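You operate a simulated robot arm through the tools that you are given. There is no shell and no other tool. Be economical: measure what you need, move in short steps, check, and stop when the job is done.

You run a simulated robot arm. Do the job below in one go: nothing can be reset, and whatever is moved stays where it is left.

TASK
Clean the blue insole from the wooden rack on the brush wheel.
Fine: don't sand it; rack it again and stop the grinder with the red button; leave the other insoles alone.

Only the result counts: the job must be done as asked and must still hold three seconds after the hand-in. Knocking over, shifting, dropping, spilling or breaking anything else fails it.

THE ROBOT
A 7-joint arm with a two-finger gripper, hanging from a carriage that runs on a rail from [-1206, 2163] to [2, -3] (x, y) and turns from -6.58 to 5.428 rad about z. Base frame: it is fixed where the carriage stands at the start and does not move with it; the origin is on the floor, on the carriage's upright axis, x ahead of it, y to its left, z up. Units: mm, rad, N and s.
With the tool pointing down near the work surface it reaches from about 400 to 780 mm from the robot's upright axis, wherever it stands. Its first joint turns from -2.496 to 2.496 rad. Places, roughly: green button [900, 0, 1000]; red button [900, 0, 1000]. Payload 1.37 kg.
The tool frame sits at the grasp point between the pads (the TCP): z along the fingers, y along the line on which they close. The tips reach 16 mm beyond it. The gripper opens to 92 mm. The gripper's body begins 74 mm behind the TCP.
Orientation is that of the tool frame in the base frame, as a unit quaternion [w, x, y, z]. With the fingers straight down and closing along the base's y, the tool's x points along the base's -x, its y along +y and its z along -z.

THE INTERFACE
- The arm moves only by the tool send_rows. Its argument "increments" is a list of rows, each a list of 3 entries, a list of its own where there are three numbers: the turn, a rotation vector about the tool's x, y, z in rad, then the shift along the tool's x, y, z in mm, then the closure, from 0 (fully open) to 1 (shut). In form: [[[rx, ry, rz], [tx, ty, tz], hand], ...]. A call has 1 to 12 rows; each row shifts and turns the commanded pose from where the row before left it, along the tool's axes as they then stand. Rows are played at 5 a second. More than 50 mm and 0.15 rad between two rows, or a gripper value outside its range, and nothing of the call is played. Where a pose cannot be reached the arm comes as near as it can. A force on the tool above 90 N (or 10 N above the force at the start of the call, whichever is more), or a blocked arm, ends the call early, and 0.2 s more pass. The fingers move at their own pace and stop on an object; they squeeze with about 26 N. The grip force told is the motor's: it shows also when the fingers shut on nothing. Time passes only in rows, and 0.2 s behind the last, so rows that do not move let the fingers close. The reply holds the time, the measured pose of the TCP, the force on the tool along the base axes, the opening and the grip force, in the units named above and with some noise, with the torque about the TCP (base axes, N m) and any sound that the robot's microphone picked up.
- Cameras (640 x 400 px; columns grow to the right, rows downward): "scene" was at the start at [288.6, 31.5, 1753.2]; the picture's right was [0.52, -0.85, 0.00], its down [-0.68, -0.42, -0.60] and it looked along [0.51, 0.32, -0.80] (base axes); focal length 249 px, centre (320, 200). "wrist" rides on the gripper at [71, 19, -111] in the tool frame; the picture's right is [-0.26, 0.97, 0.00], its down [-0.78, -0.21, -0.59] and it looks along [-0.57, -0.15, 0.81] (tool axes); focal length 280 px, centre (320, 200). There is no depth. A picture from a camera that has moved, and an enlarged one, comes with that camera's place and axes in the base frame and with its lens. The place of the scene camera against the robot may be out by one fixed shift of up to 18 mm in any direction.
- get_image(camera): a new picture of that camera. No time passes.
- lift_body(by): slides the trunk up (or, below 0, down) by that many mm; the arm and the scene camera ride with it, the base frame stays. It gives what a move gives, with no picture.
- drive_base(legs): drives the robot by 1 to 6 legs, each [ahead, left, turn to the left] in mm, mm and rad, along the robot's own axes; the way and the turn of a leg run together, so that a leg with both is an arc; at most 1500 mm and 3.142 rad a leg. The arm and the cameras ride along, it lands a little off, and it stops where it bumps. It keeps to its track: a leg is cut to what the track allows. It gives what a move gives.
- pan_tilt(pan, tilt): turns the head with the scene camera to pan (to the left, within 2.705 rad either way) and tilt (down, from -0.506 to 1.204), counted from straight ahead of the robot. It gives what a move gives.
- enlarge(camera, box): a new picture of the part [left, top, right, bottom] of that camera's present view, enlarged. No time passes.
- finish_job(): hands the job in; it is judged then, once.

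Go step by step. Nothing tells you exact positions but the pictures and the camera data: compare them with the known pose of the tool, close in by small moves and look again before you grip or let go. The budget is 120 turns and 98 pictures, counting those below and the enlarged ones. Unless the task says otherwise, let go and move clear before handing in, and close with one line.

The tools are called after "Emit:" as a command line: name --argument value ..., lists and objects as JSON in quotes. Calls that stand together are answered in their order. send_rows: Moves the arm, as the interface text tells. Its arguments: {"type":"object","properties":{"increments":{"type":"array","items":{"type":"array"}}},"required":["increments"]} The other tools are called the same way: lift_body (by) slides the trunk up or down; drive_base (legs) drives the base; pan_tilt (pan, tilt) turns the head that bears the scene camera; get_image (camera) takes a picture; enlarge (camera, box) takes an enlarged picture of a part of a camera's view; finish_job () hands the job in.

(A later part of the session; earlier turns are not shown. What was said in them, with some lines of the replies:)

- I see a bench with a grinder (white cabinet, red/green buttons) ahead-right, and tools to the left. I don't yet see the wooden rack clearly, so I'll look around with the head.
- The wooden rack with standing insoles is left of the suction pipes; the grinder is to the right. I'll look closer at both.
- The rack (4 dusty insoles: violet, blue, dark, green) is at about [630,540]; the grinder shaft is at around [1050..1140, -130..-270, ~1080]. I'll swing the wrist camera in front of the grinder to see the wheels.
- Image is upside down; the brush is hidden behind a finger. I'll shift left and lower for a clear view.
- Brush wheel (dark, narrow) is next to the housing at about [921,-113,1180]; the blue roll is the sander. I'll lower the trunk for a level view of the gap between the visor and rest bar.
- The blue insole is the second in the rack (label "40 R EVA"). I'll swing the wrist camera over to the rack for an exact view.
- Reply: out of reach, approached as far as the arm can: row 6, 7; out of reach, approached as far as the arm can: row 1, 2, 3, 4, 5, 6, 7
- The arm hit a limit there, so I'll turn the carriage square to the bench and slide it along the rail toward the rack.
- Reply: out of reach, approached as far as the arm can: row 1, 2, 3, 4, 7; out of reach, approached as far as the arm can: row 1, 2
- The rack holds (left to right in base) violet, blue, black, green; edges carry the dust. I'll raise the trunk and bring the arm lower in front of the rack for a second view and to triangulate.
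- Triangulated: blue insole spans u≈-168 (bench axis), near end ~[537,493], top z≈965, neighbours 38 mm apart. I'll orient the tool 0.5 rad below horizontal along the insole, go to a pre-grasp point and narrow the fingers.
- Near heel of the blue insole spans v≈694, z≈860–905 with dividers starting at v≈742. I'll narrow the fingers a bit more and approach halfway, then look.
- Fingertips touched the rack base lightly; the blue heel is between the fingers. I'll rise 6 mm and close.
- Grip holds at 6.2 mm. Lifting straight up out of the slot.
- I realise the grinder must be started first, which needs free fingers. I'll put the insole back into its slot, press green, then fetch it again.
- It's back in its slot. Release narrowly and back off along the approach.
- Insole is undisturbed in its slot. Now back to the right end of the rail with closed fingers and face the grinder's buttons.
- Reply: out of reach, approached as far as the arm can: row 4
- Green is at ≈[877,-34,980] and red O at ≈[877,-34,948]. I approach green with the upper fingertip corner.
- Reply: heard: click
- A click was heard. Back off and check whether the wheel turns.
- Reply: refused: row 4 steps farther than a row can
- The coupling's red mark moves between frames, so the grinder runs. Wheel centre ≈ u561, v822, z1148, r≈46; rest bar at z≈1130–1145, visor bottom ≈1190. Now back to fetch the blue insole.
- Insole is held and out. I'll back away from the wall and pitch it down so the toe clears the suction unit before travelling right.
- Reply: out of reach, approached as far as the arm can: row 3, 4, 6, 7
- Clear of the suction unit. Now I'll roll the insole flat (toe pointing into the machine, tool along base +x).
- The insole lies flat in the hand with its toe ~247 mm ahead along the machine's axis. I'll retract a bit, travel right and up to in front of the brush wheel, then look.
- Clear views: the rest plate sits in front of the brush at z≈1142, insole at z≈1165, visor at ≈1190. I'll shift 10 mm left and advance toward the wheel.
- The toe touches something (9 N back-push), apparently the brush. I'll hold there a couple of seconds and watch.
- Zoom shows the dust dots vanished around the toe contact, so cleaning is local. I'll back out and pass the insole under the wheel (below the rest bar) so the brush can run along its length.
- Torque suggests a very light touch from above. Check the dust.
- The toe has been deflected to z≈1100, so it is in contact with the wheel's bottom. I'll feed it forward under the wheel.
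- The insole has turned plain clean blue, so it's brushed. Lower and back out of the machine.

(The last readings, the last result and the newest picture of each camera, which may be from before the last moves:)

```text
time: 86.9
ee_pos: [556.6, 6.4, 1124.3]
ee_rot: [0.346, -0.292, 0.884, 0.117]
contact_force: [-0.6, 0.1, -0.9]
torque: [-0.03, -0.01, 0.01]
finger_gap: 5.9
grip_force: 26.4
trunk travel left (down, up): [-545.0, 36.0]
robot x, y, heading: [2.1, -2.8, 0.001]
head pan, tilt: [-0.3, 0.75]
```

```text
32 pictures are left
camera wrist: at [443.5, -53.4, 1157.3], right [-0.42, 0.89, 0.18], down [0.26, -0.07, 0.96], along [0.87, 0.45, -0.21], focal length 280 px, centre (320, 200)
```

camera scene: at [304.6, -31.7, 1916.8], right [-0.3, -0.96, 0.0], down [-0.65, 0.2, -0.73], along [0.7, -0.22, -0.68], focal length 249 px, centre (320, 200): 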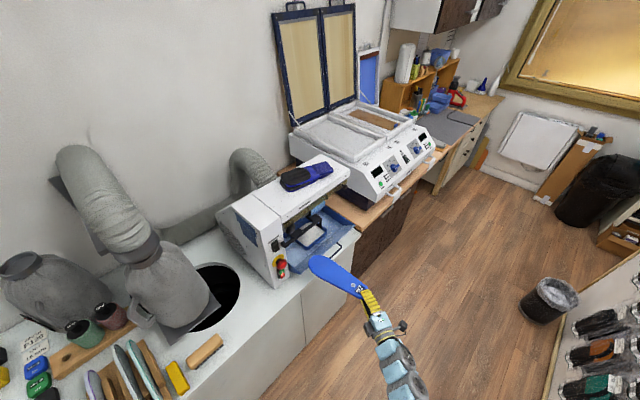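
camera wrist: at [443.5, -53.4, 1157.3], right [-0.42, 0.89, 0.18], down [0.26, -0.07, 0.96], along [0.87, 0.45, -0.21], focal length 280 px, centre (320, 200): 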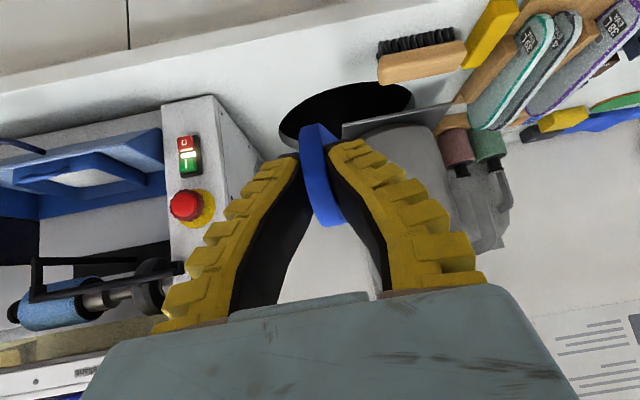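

Emit:
drive_base --legs '[[0, 0, 0.5], [0, 166, 0]]'

Emit:
pan_tilt --pan 0.1 --tilt 0.85

Emit:
get_image --camera "scene"

```text
time: 89.8
ee_pos: [403.4, 419.8, 1123.9]
ee_rot: [0.307, -0.502, 0.784, 0.197]
contact_force: [-0.7, 0.1, 0.2]
torque: [-0.04, 0.04, -0.01]
finger_gap: 5.9
grip_force: 26.7
trunk travel left (down, up): [-545.0, 36.0]
robot x, y, heading: [-81.1, 147.8, 0.502]
head pan, tilt: [-0.3, 0.75]
```

```text
time: 90.7
ee_pos: [402.9, 421.0, 1123.7]
ee_rot: [0.307, -0.503, 0.784, 0.197]
contact_force: [-1.0, -0.1, 0.0]
torque: [-0.03, 0.01, -0.02]
finger_gap: 5.9
grip_force: 26.2
trunk travel left (down, up): [-545.0, 36.0]
robot x, y, heading: [-82.6, 143.3, 0.505]
head pan, tilt: [0.099, 0.85]
```

```text
31 pictures are left
camera scene: at [181.4, 288.4, 1908.8], right [0.57, -0.82, 0.0], down [-0.62, -0.43, -0.66], along [0.54, 0.37, -0.75], focal length 249 px, centre (320, 200)
```

scene: 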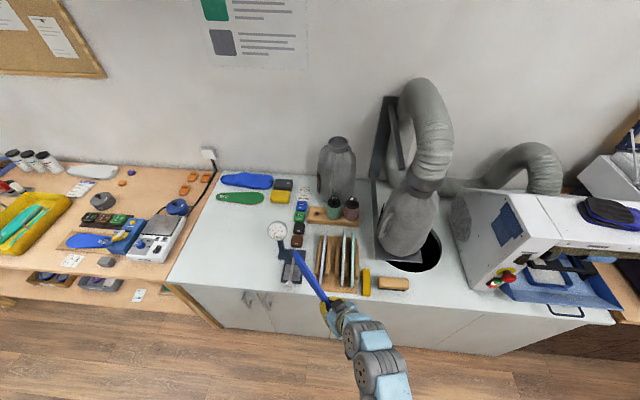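

Now rotating back to the racking orientation.

Emit:
send_rows --increments '[[[0.0833, -0.0522, 0.0648], [0, 0, 0], 1], [[0.0833, -0.0522, 0.0648], [0, 0, 0], 1], [[0.0833, -0.0522, 0.0648], [0, 0, 0], 1], [[0.0833, -0.0522, 0.0648], [0, 0, 10], 1], [[0.0833, -0.0522, 0.0648], [0, 0, 20], 1], [[0.0833, -0.0522, 0.0648], [0, 0, 20], 1]]'

```text
time: 92.0
ee_pos: [437.0, 446.1, 1095.6]
ee_rot: [0.495, -0.216, 0.832, 0.129]
contact_force: [0.3, -0.9, -1.2]
torque: [-0.02, 0.05, 0.01]
finger_gap: 5.9
grip_force: 25.9
trunk travel left (down, up): [-545.0, 36.0]
robot x, y, heading: [-83.3, 140.6, 0.505]
head pan, tilt: [0.099, 0.85]
```

Emit:
send_rows --increments '[[[0, 0, 0], [-23.3, -2.6, 32.3], 1], [[0, 0, 0], [-23.3, -2.6, 32.3], 1], [[0, 0, 0], [-23.3, -2.6, 32.3], 1]]'

Emit:
get_image --camera "wrist"

Emit:
enlarge --camera "scene" --box '[280, 190, 400, 310]'

```text
time: 92.8
ee_pos: [543.7, 501.3, 1109.2]
ee_rot: [0.493, -0.216, 0.833, 0.128]
contact_force: [-1.3, -0.8, -0.7]
torque: [0.03, -0.05, -0.01]
finger_gap: 6.1
grip_force: 26.1
trunk travel left (down, up): [-545.0, 36.0]
robot x, y, heading: [-75.6, 148.5, 0.511]
head pan, tilt: [0.099, 0.85]
```

```text
30 pictures are left
camera wrist: at [418.5, 453.0, 1100.7], right [-0.36, 0.9, 0.23], down [-0.02, -0.25, 0.97], along [0.93, 0.34, 0.11], focal length 280 px, centre (320, 200)
```

wrist: 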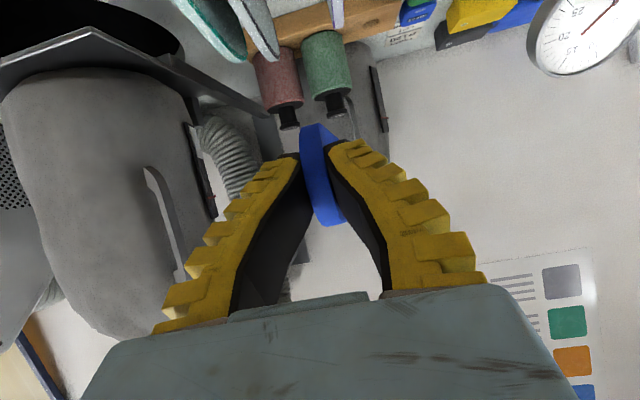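

```text
3.33 times, centred on (340, 250) of scene
camera zoom: at [181.2, 288.4, 1908.7], right [0.57, -0.82, 0.0], down [-0.62, -0.43, -0.66], along [0.54, 0.37, -0.75], focal length 831 px, centre (253, 33)
```

zoom: 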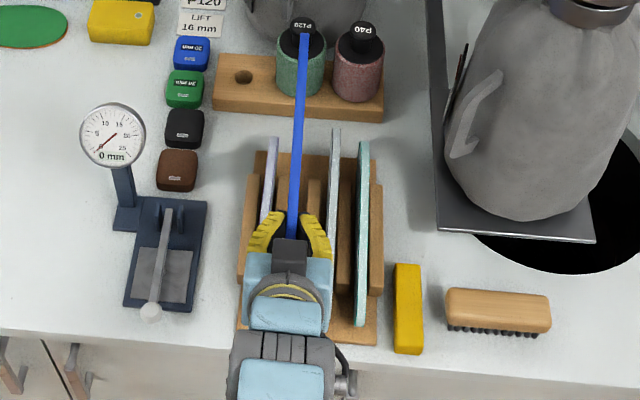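

Aligned over its slot; correcting 3 mm sideways and lowering.

Emit:
send_rows --increments '[[[0, 0, 0], [32.2, -1.13, 16.8], 1], [[0, 0, 0], [32.2, -1.13, 16.8], 1], [[0, 0, 0], [32.2, -1.14, 16.8], 1], [[0, 0, 0], [0, 0, 0], 1]]'

Emit:
enlarge --camera "scene" --box '[280, 190, 400, 310]'

```text
time: 93.8
ee_pos: [546.3, 492.9, 1002.0]
ee_rot: [0.493, -0.217, 0.832, 0.129]
contact_force: [0.4, -0.5, -0.2]
torque: [-0.04, -0.01, -0.02]
finger_gap: 6.1
grip_force: 25.6
trunk travel left (down, up): [-545.0, 36.0]
robot x, y, heading: [-78.0, 146.7, 0.502]
head pan, tilt: [0.099, 0.85]
```

```text
3.33 times, centred on (340, 250) of scene
camera zoom: at [181.4, 288.4, 1908.8], right [0.57, -0.82, 0.0], down [-0.62, -0.43, -0.66], along [0.54, 0.37, -0.75], focal length 831 px, centre (253, 33)
```

zoom: 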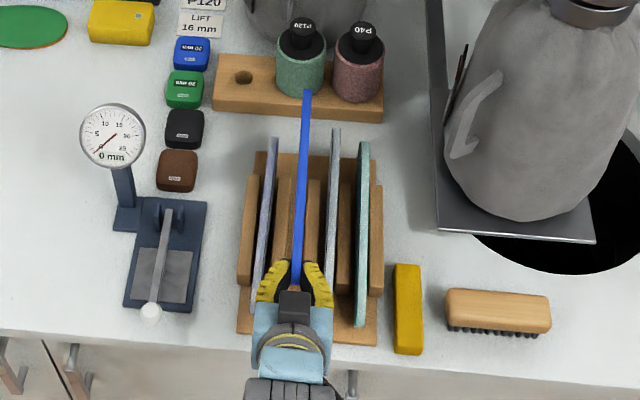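

Emit:
send_rows --increments '[[[0, 0, 0], [17.5, 0, 9.6], 1], [[0, 0, 0], [17.5, 0, 9.6], 1], [[0, 0, 0], [0, 0, 0], 1]]'

Emit:
send_rows --increments '[[[0, 0, 0], [0, 0, 0], 1]]'

Emit:
enlarge --camera "scene" --box '[310, 210, 370, 300]'

Emit:
get_image --camera "wrist"

```text
time: 94.7
ee_pos: [542.7, 490.5, 961.0]
ee_rot: [0.494, -0.216, 0.832, 0.128]
contact_force: [0.2, -0.2, -2.3]
torque: [-0.06, 0.08, 0.0]
finger_gap: 6.2
grip_force: 26.0
trunk travel left (down, up): [-545.0, 36.0]
robot x, y, heading: [-80.3, 144.6, 0.501]
head pan, tilt: [0.099, 0.85]
```

```text
time: 95.0
ee_pos: [543.1, 490.8, 959.6]
ee_rot: [0.493, -0.217, 0.832, 0.129]
contact_force: [-0.2, 0.4, -1.2]
torque: [-0.01, 0.02, 0.01]
finger_gap: 6.1
grip_force: 26.4
trunk travel left (down, up): [-545.0, 36.0]
robot x, y, heading: [-84.9, 144.4, 0.503]
head pan, tilt: [0.099, 0.85]
```

```text
4.44 times, centred on (340, 255) of scene
camera zoom: at [181.4, 288.5, 1908.8], right [0.57, -0.82, 0.0], down [-0.62, -0.43, -0.66], along [0.54, 0.37, -0.75], focal length 1108 px, centre (231, -44)
```

zoom: 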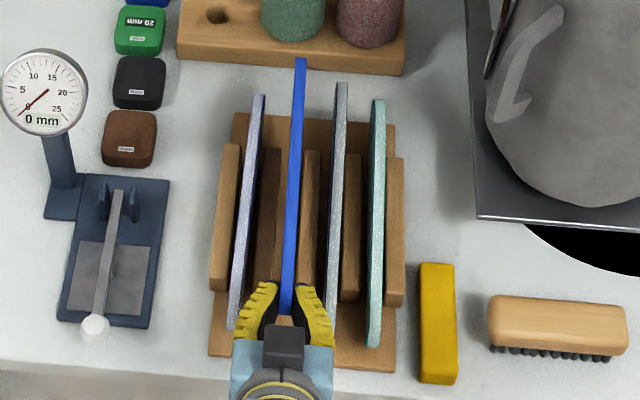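

```text
26 pictures are left
camera wrist: at [419.2, 443.4, 951.4], right [-0.36, 0.9, 0.23], down [-0.02, -0.25, 0.97], along [0.93, 0.34, 0.11], focal length 280 px, centre (320, 200)
```

wrist: 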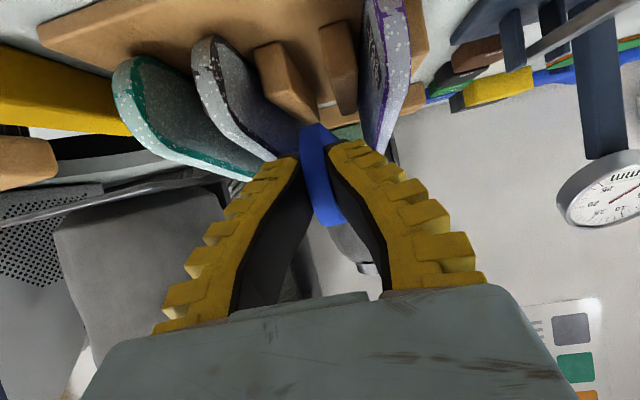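

Visually it is centred over the slot. Lowering the rest of the way in small steps.

Emit:
send_rows --increments '[[[0, 0, 0], [12.4, 0.8, 7.6], 1], [[0, 0, 0], [12.4, 0.7, 7.6], 1], [[0, 0, 0], [0, 0, 0], 1]]'

Emit:
enlarge --camera "wrist" --box '[220, 0, 440, 240]'

```text
time: 95.8
ee_pos: [542.9, 494.2, 932.0]
ee_rot: [0.494, -0.216, 0.833, 0.128]
contact_force: [0.1, 0.3, -0.2]
torque: [-0.01, 0.02, -0.01]
finger_gap: 6.0
grip_force: 25.7
trunk travel left (down, up): [-545.0, 36.0]
robot x, y, heading: [-83.8, 146.8, 0.502]
head pan, tilt: [0.099, 0.85]
```

```text
1.67 times, centred on (330, 120) of wrist
camera zoom: at [419.3, 446.6, 923.2], right [-0.36, 0.9, 0.23], down [-0.02, -0.25, 0.97], along [0.93, 0.34, 0.11], focal length 467 px, centre (303, 333)
```

zoom: 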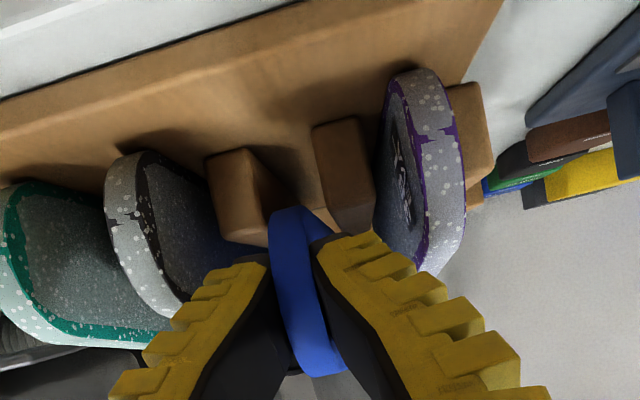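

Emit:
send_rows --increments '[[[0, 0, 0], [9, 0.3, 6], 1], [[0, 0, 0], [9, 0.3, 6], 1], [[0, 0, 0], [5, 0, 3], 1], [[0, 0, 0], [0, 0, 0], 1]]'

```text
time: 96.8
ee_pos: [545.6, 496.6, 905.6]
ee_rot: [0.494, -0.216, 0.833, 0.128]
contact_force: [-1.2, 0.2, 1.7]
torque: [0.14, -0.26, -0.02]
finger_gap: 6.3
grip_force: 26.3
trunk travel left (down, up): [-545.0, 36.0]
robot x, y, heading: [-81.0, 144.1, 0.501]
head pan, tilt: [0.099, 0.85]
```

Emit:
send_rows --increments '[[[0, 0, 0], [2.6, 0, 1.4], 1], [[0, 0, 0], [2.6, 0, 1.4], 1], [[0, 0, 0], [0, 0, 0], 1]]'

Emit:
enlarge --camera "scene" --box '[310, 210, 370, 300]'

Emit:
get_image --camera "wrist"

```text
time: 97.7
ee_pos: [545.6, 498.8, 899.7]
ee_rot: [0.495, -0.217, 0.831, 0.13]
contact_force: [-4.3, -1.3, 17.3]
torque: [0.15, -0.29, -0.04]
finger_gap: 6.9
grip_force: 26.1
trunk travel left (down, up): [-545.0, 36.0]
robot x, y, heading: [-80.1, 146.7, 0.507]
head pan, tilt: [0.099, 0.85]
```

```text
4.44 times, centred on (340, 255) of scene
camera zoom: at [181.6, 288.6, 1909.2], right [0.57, -0.82, 0.0], down [-0.62, -0.43, -0.66], along [0.54, 0.37, -0.75], focal length 1108 px, centre (231, -44)
```

zoom: 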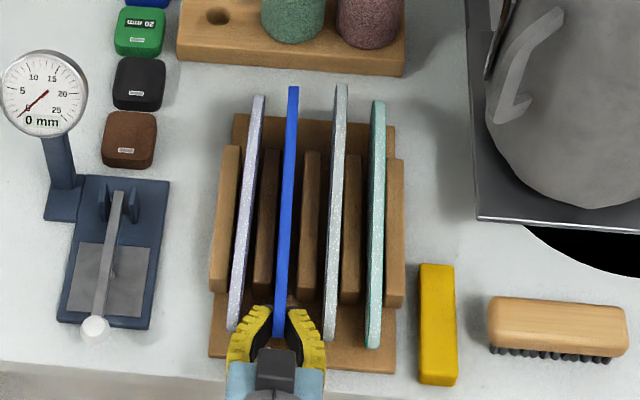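

```text
23 pictures are left
camera wrist: at [422.2, 450.3, 891.1], right [-0.36, 0.9, 0.23], down [-0.02, -0.26, 0.97], along [0.93, 0.34, 0.11], focal length 280 px, centre (320, 200)
```

wrist: 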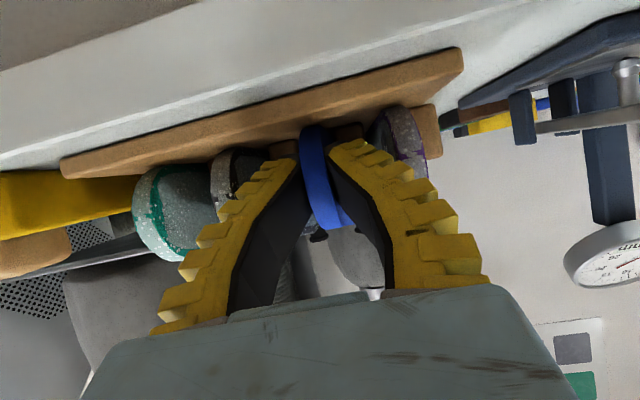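

The insole is in its slot and bears on the rack. Ease off slightly, open and back away.

Emit:
send_rows --increments '[[[0, 0, 0], [-2, 0, -1.1], 1], [[0, 0, 0], [0, 0, 0], 0.85], [[0, 0, 0], [0, 0, 0], 0.72], [[0, 0, 0], [0, 0, 0], 0.72]]'

Emit:
enlarge --camera "wrist" --box '[220, 60, 440, 260]'

```text
time: 98.7
ee_pos: [543.4, 497.0, 902.0]
ee_rot: [0.493, -0.217, 0.833, 0.129]
contact_force: [-1.6, 0.4, -0.8]
torque: [0.03, 0.01, 0.0]
finger_gap: 29.6
grip_force: 2.1
trunk travel left (down, up): [-545.0, 36.0]
robot x, y, heading: [-78.0, 143.6, 0.504]
head pan, tilt: [0.099, 0.85]
```

```text
2.00 times, centred on (330, 160) of wrist
camera zoom: at [419.6, 449.8, 892.6], right [-0.36, 0.9, 0.23], down [-0.02, -0.25, 0.97], along [0.93, 0.34, 0.11], focal length 561 px, centre (300, 280)
```

zoom: 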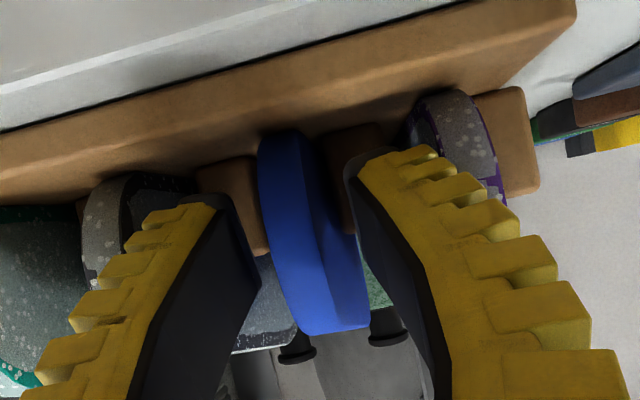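

Emit:
send_rows --increments '[[[0, 0, 0], [-6.6, 0, -22], 0.72], [[0, 0, 0], [-6.6, 0, -22], 0.72], [[0, 0, 0], [-6.6, 0, -22], 0.72], [[0, 0, 0], [-10, 0, -34], 0.72], [[0, 0, 0], [-10, 0, -34], 0.72]]'

Emit:
enlarge --camera "wrist" --box '[180, 0, 440, 180]'

Emit:
enlarge --camera "scene" --box '[310, 210, 370, 300]'

```text
time: 99.8
ee_pos: [462.6, 452.5, 998.9]
ee_rot: [0.493, -0.217, 0.832, 0.128]
contact_force: [0.0, 0.1, 0.2]
torque: [0.01, 0.02, -0.04]
finger_gap: 29.4
grip_force: 2.7
trunk travel left (down, up): [-545.0, 36.0]
robot x, y, heading: [-80.1, 144.2, 0.508]
head pan, tilt: [0.099, 0.85]
```

```text
2.22 times, centred on (310, 90) of wrist
camera zoom: at [337.9, 405.2, 990.8], right [-0.36, 0.9, 0.23], down [-0.02, -0.26, 0.97], along [0.93, 0.34, 0.11], focal length 623 px, centre (342, 444)
```

zoom: 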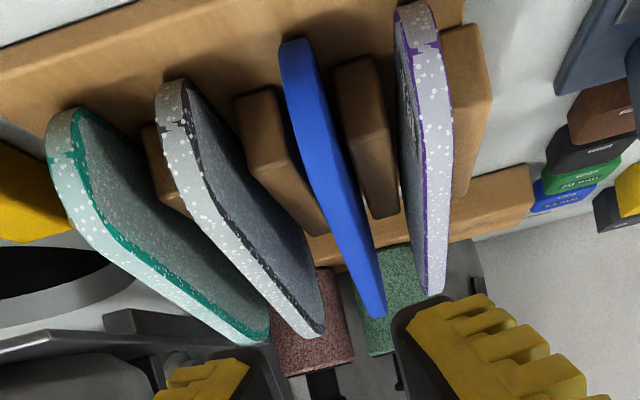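

```text
4.44 times, centred on (340, 255) of scene
camera zoom: at [181.5, 288.5, 1908.9], right [0.57, -0.82, 0.0], down [-0.62, -0.43, -0.66], along [0.54, 0.37, -0.75], focal length 1108 px, centre (231, -44)
```

zoom: 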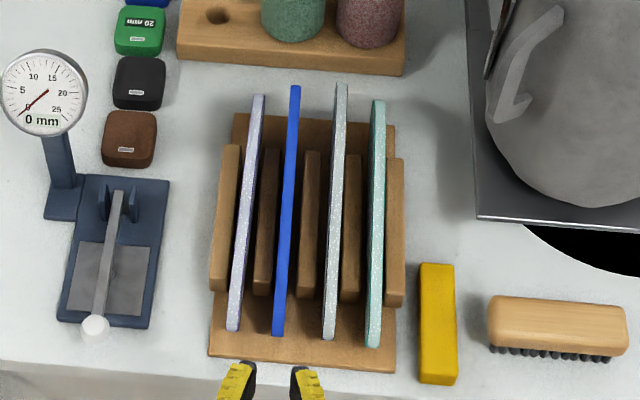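

Insole is racked and clean, neighbours untouched. Now to the red O button.

Emit:
drive_base --legs '[[0, -164, 0], [0, 0, -0.505]]'

Emit:
send_rows --increments '[[[-0.1116, 0, -0.061], [0, 0, 0], 1], [[-0.1116, 0, -0.061], [0, 0, 0], 1], [[-0.1116, 0, -0.061], [0, 0, 0], 1], [[-0.1116, 0, -0.061], [0, 0, 0], 1]]'

```text
time: 102.7
ee_pos: [620.6, 9.5, 999.4]
ee_rot: [0.51, 0.0, 0.86, 0.0]
contact_force: [0.4, 0.1, -0.2]
torque: [-0.03, -0.01, -0.02]
finger_gap: 29.5
grip_force: 2.5
trunk travel left (down, up): [-545.0, 36.0]
robot x, y, heading: [1.0, 5.7, -0.005]
head pan, tilt: [0.099, 0.85]
```

```text
time: 103.7
ee_pos: [624.2, 12.8, 1002.0]
ee_rot: [0.497, -0.214, 0.831, 0.129]
contact_force: [2.2, 7.3, 1.1]
torque: [-0.32, 0.15, -0.43]
finger_gap: 0.0
grip_force: 26.0
trunk travel left (down, up): [-545.0, 36.0]
robot x, y, heading: [-3.1, 0.8, -0.006]
head pan, tilt: [0.099, 0.85]
```

Emit:
send_rows --increments '[[[0, 0, 0], [-4.7, -41, 22.6], 1], [[0, 0, 0], [-4.7, -41, 22.6], 1], [[0, 0, 0], [-4.7, -41, 22.6], 1], [[0, 0, 0], [-4.7, -41, 22.6], 1], [[0, 0, 0], [0, 0, 0], 1]]'

Emit:
get_image --camera "wrist"

```text
time: 105.1
ee_pos: [767.6, -158.3, 974.3]
ee_rot: [0.5, -0.177, 0.842, 0.102]
contact_force: [-1.9, -2.1, -0.4]
torque: [0.14, -0.08, 0.16]
finger_gap: 0.0
grip_force: 25.7
trunk travel left (down, up): [-545.0, 36.0]
robot x, y, heading: [-3.6, 4.1, -0.009]
head pan, tilt: [0.099, 0.85]
stopped in row 5: the arm was blocked; the commanded pose is now the measured one
```

```text
19 pictures are left
camera wrist: at [639.1, -192.9, 966.3], right [-0.27, 0.94, 0.22], down [-0.05, -0.25, 0.97], along [0.96, 0.25, 0.11], focal length 280 px, centre (320, 200)
```

wrist: 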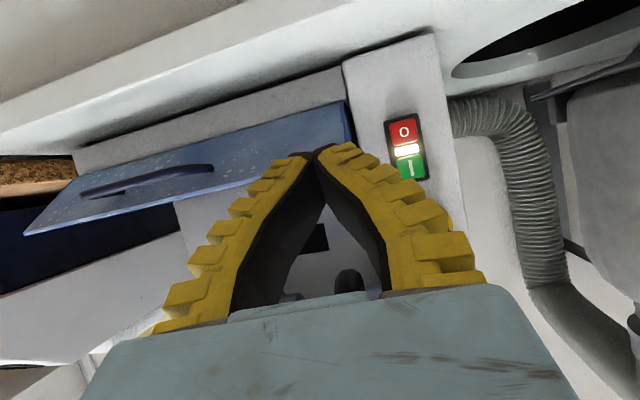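

Emit:
pan_tilt --pan -0.3 --tilt 0.95

Emit:
get_image --camera "scene"

```text
time: 106.0
ee_pos: [769.1, -151.1, 977.1]
ee_rot: [0.5, -0.178, 0.841, 0.104]
contact_force: [0.8, 0.0, 0.1]
torque: [0.04, -0.01, 0.01]
finger_gap: 0.1
grip_force: 26.1
trunk travel left (down, up): [-545.0, 36.0]
robot x, y, heading: [-4.1, 4.6, -0.006]
head pan, tilt: [-0.3, 0.949]
```

```text
18 pictures are left
camera scene: at [291.3, -24.6, 1901.3], right [-0.3, -0.95, 0.0], down [-0.78, 0.24, -0.58], along [0.56, -0.18, -0.81], focal length 249 px, centre (320, 200)
```

scene: 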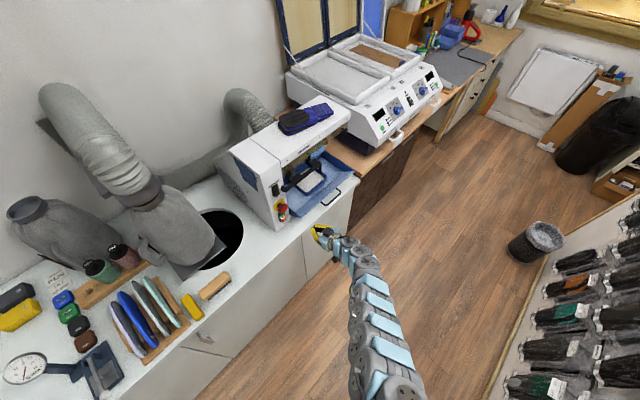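

The arm is in free space (it just swung its elbow). Continue to the pre-press point in small moves.

Emit:
send_rows --increments '[[[0, 0, 0], [0.5, 18, 14], 1], [[0, 0, 0], [0.5, 18, 14], 1], [[0, 0, 0], [0.6, 18, 14], 1], [[0, 0, 0], [0, 0, 0], 1]]'

Emit:
get_image --camera "wrist"

```text
time: 107.0
ee_pos: [781.5, -88.4, 953.3]
ee_rot: [0.5, -0.178, 0.841, 0.105]
contact_force: [-0.2, 0.5, -0.3]
torque: [-0.03, 0.0, -0.02]
finger_gap: 0.0
grip_force: 26.0
trunk travel left (down, up): [-545.0, 36.0]
robot x, y, heading: [-4.8, 6.8, -0.012]
head pan, tilt: [-0.3, 0.949]
```

```text
17 pictures are left
camera wrist: at [653.6, -125.1, 944.3], right [-0.28, 0.93, 0.23], down [-0.05, -0.25, 0.97], along [0.96, 0.26, 0.11], focal length 280 px, centre (320, 200)
```

wrist: 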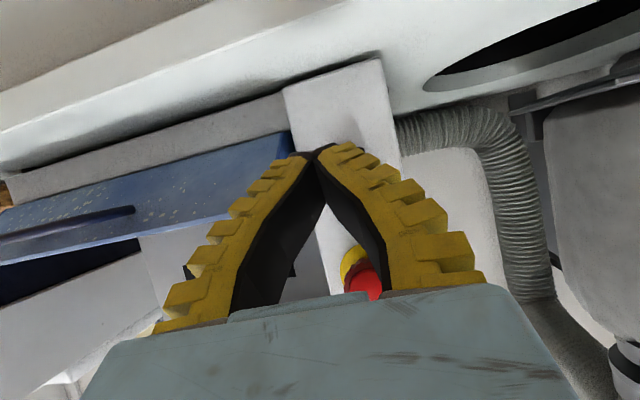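

Emit:
send_rows --increments '[[[0, 0, 0], [-9.6, 3.5, 25.2], 1], [[0, 0, 0], [-9.6, 3.5, 25.2], 1], [[0, 0, 0], [-9.6, 3.5, 25.2], 1], [[0, 0, 0], [0, 0, 0], 1]]'

Emit:
get_image --camera "wrist"

```text
time: 108.0
ee_pos: [789.1, -85.4, 953.6]
ee_rot: [0.5, -0.178, 0.841, 0.105]
contact_force: [-0.4, 0.3, 0.7]
torque: [-0.01, 0.0, -0.02]
finger_gap: 0.0
grip_force: 26.4
out of reach, approached as far as the arm can: row 1, 2, 3
trunk travel left (down, up): [-545.0, 36.0]
robot x, y, heading: [-2.5, 6.6, -0.006]
head pan, tilt: [-0.3, 0.949]
```

```text
16 pictures are left
camera wrist: at [661.5, -121.0, 943.6], right [-0.28, 0.93, 0.23], down [-0.05, -0.25, 0.97], along [0.96, 0.26, 0.11], focal length 280 px, centre (320, 200)
```

wrist: 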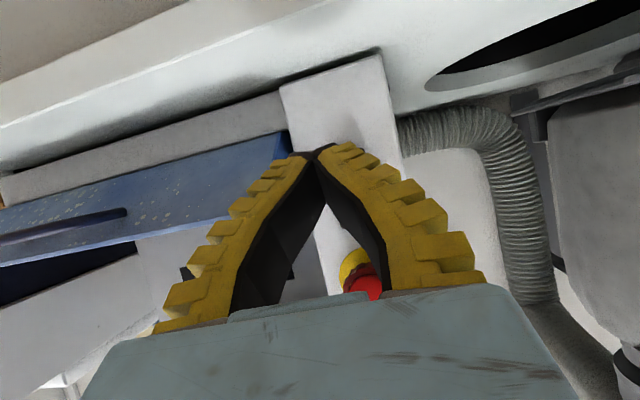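

Out of reach with the trunk this high; I'll raise the hand and drop the trunk instead.

Emit:
send_rows --increments '[[[0, 0, 0], [-22, 0, -24], 1], [[0, 0, 0], [-22, 0, -24], 1], [[0, 0, 0], [-22, 0, -14], 1], [[0, 0, 0], [-22, 0, -14], 1]]'

Emit:
lift_body --by -100

```text
time: 109.0
ee_pos: [766.8, -90.5, 1063.8]
ee_rot: [0.5, -0.18, 0.841, 0.106]
contact_force: [0.3, -0.8, 0.4]
torque: [-0.03, 0.01, -0.05]
finger_gap: 0.0
grip_force: 26.1
trunk travel left (down, up): [-545.0, 36.0]
robot x, y, heading: [-2.1, 6.4, -0.008]
head pan, tilt: [-0.3, 0.949]
```

```text
time: 110.3
ee_pos: [765.1, -91.5, 963.9]
ee_rot: [0.499, -0.178, 0.842, 0.104]
contact_force: [-0.3, 0.7, -0.9]
torque: [0.0, -0.02, 0.06]
finger_gap: 0.0
grip_force: 26.0
trunk travel left (down, up): [-445.0, 136.0]
robot x, y, heading: [-3.2, 8.0, -0.01]
head pan, tilt: [-0.3, 0.949]
```

Emit:
send_rows --increments '[[[0, 0, 0], [-6.7, 1.65, 23.5], 1], [[0, 0, 0], [-6.7, 1.65, 23.5], 1], [[0, 0, 0], [-6.7, 1.65, 23.5], 1], [[0, 0, 0], [-6.7, 1.65, 23.5], 1], [[0, 0, 0], [0, 0, 0], 1]]'

Emit:
get_image --camera "wrist"

```text
time: 111.5
ee_pos: [848.6, -45.2, 944.6]
ee_rot: [0.5, -0.178, 0.841, 0.105]
contact_force: [0.4, 0.0, -0.3]
torque: [0.0, 0.0, 0.02]
finger_gap: 0.0
grip_force: 26.2
trunk travel left (down, up): [-445.0, 136.0]
robot x, y, heading: [-0.7, 7.5, -0.009]
head pan, tilt: [-0.3, 0.949]
```

```text
15 pictures are left
camera wrist: at [721.5, -81.6, 935.8], right [-0.28, 0.93, 0.23], down [-0.05, -0.25, 0.97], along [0.96, 0.26, 0.11], focal length 280 px, centre (320, 200)
```

wrist: 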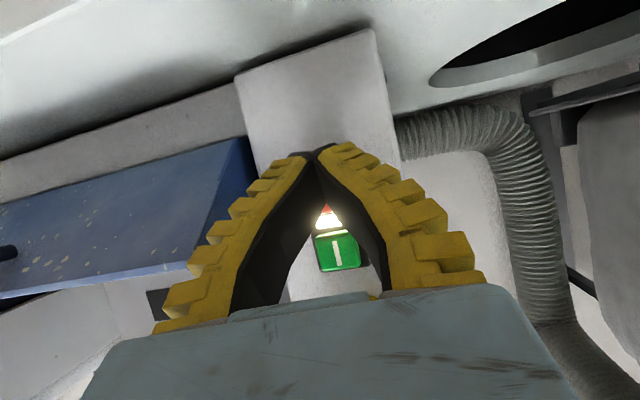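

Emit:
send_rows --increments '[[[0, 0, 0], [-1.9, 0.3, 3.5], 1], [[0, 0, 0], [-1.9, 0.3, 3.5], 1], [[0, 0, 0], [-1.9, 0.3, 3.5], 1]]'

```text
time: 112.3
ee_pos: [860.3, -41.6, 942.2]
ee_rot: [0.499, -0.177, 0.842, 0.104]
contact_force: [-5.8, -1.9, 2.5]
torque: [0.08, -0.07, 0.05]
finger_gap: 0.0
grip_force: 25.6
trunk travel left (down, up): [-445.0, 136.0]
robot x, y, heading: [-2.3, 5.0, -0.006]
head pan, tilt: [-0.3, 0.949]
heard: click
```

Click heard. Backing off and checking that the lamp is out and the wheel stands still.

Emit:
send_rows --increments '[[[0, 0, 0], [9, -1, -17], 1], [[0, 0, 0], [14, 0, -28], 1], [[0, 0, 0], [14, 0, -28], 1], [[0, 0, 0], [14, 0, -28], 1]]'

Emit:
get_image --camera "wrist"

Emit:
enlarge --camera "scene" --box '[220, 130, 360, 240]'

```text
time: 113.3
ee_pos: [757.9, -86.0, 945.2]
ee_rot: [0.499, -0.179, 0.841, 0.105]
contact_force: [0.9, 0.2, 0.5]
torque: [-0.02, 0.04, 0.02]
finger_gap: 0.0
grip_force: 25.6
trunk travel left (down, up): [-445.0, 136.0]
robot x, y, heading: [-5.1, 8.3, -0.001]
head pan, tilt: [-0.3, 0.949]
```

```text
14 pictures are left
camera wrist: at [629.9, -121.1, 936.1], right [-0.28, 0.93, 0.23], down [-0.05, -0.25, 0.97], along [0.96, 0.26, 0.11], focal length 280 px, centre (320, 200)
```

wrist: 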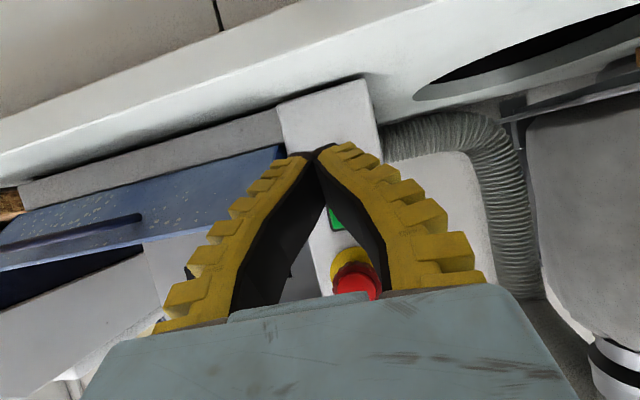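

```text
3.64 times, centred on (290, 185) of scene
camera zoom: at [291.4, -24.4, 1801.3], right [-0.3, -0.95, 0.0], down [-0.78, 0.24, -0.58], along [0.56, -0.18, -0.81], focal length 907 px, centre (429, 254)
```

zoom: 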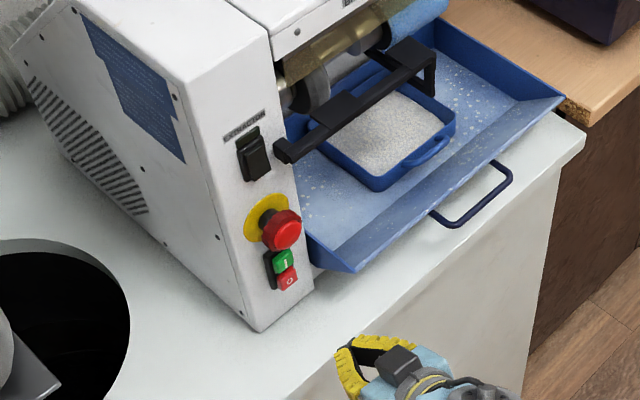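

The lamp between the buttons is out, so the grinder is stopped. One last look at the rack.

Emit:
pan_tilt --pan 0.6 --tilt 0.85

Emit:
enlarge --camera "scene" --box '[200, 120, 440, 280]'

Emit:
pan_tilt --pan -0.3 --tilt 0.95

Emit:
enlarge --camera "scene" --box '[260, 180, 320, 230]'

```text
time: 114.5
ee_pos: [757.4, -86.8, 944.8]
ee_rot: [0.5, -0.178, 0.841, 0.104]
contact_force: [-0.9, 0.0, 0.1]
torque: [-0.01, 0.0, -0.02]
finger_gap: 0.1
grip_force: 26.3
trunk travel left (down, up): [-445.0, 136.0]
robot x, y, heading: [-1.4, 5.2, -0.005]
head pan, tilt: [0.6, 0.85]
```

```text
2.50 times, centred on (320, 200) of scene
camera zoom: at [286.8, 41.0, 1808.8], right [0.56, -0.83, 0.0], down [-0.62, -0.42, -0.66], along [0.55, 0.37, -0.75], focal length 624 px, centre (320, 200)
```

zoom: 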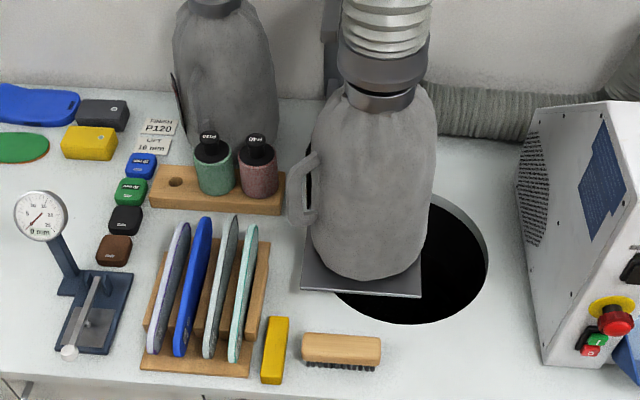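

```text
time: 115.7
ee_pos: [758.3, -86.1, 945.2]
ee_rot: [0.5, -0.178, 0.841, 0.105]
contact_force: [-0.4, 0.0, 1.1]
torque: [0.02, 0.0, 0.0]
finger_gap: 0.0
grip_force: 26.0
trunk travel left (down, up): [-445.0, 136.0]
robot x, y, heading: [-6.7, 5.9, -0.008]
head pan, tilt: [-0.3, 0.949]
```

```text
8.00 times, centred on (290, 205) of scene
camera zoom: at [291.3, -24.6, 1801.3], right [-0.3, -0.95, 0.0], down [-0.78, 0.24, -0.58], along [0.56, -0.18, -0.81], focal length 1995 px, centre (560, 160)
```

zoom: 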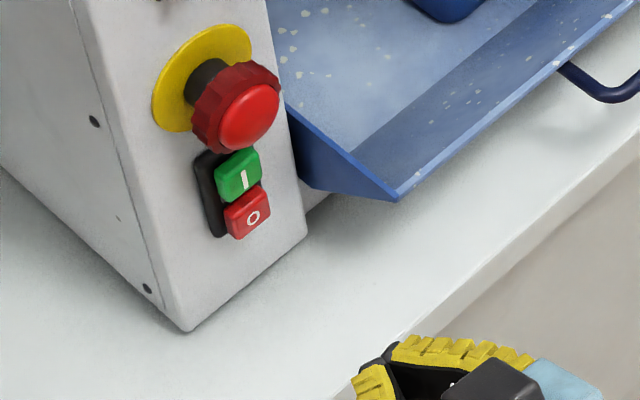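

The blue insole is clean and in its slot, the other insoles are where they were, the grinder is off, and the arm is clear. Handing in.

Emit:
finish_job

```text
The job is handed in.
```

I cleaned the blue insole on the brush wheel without sanding it, put it back in its slot, and stopped the grinder with the red O button. The other insoles were not moved.
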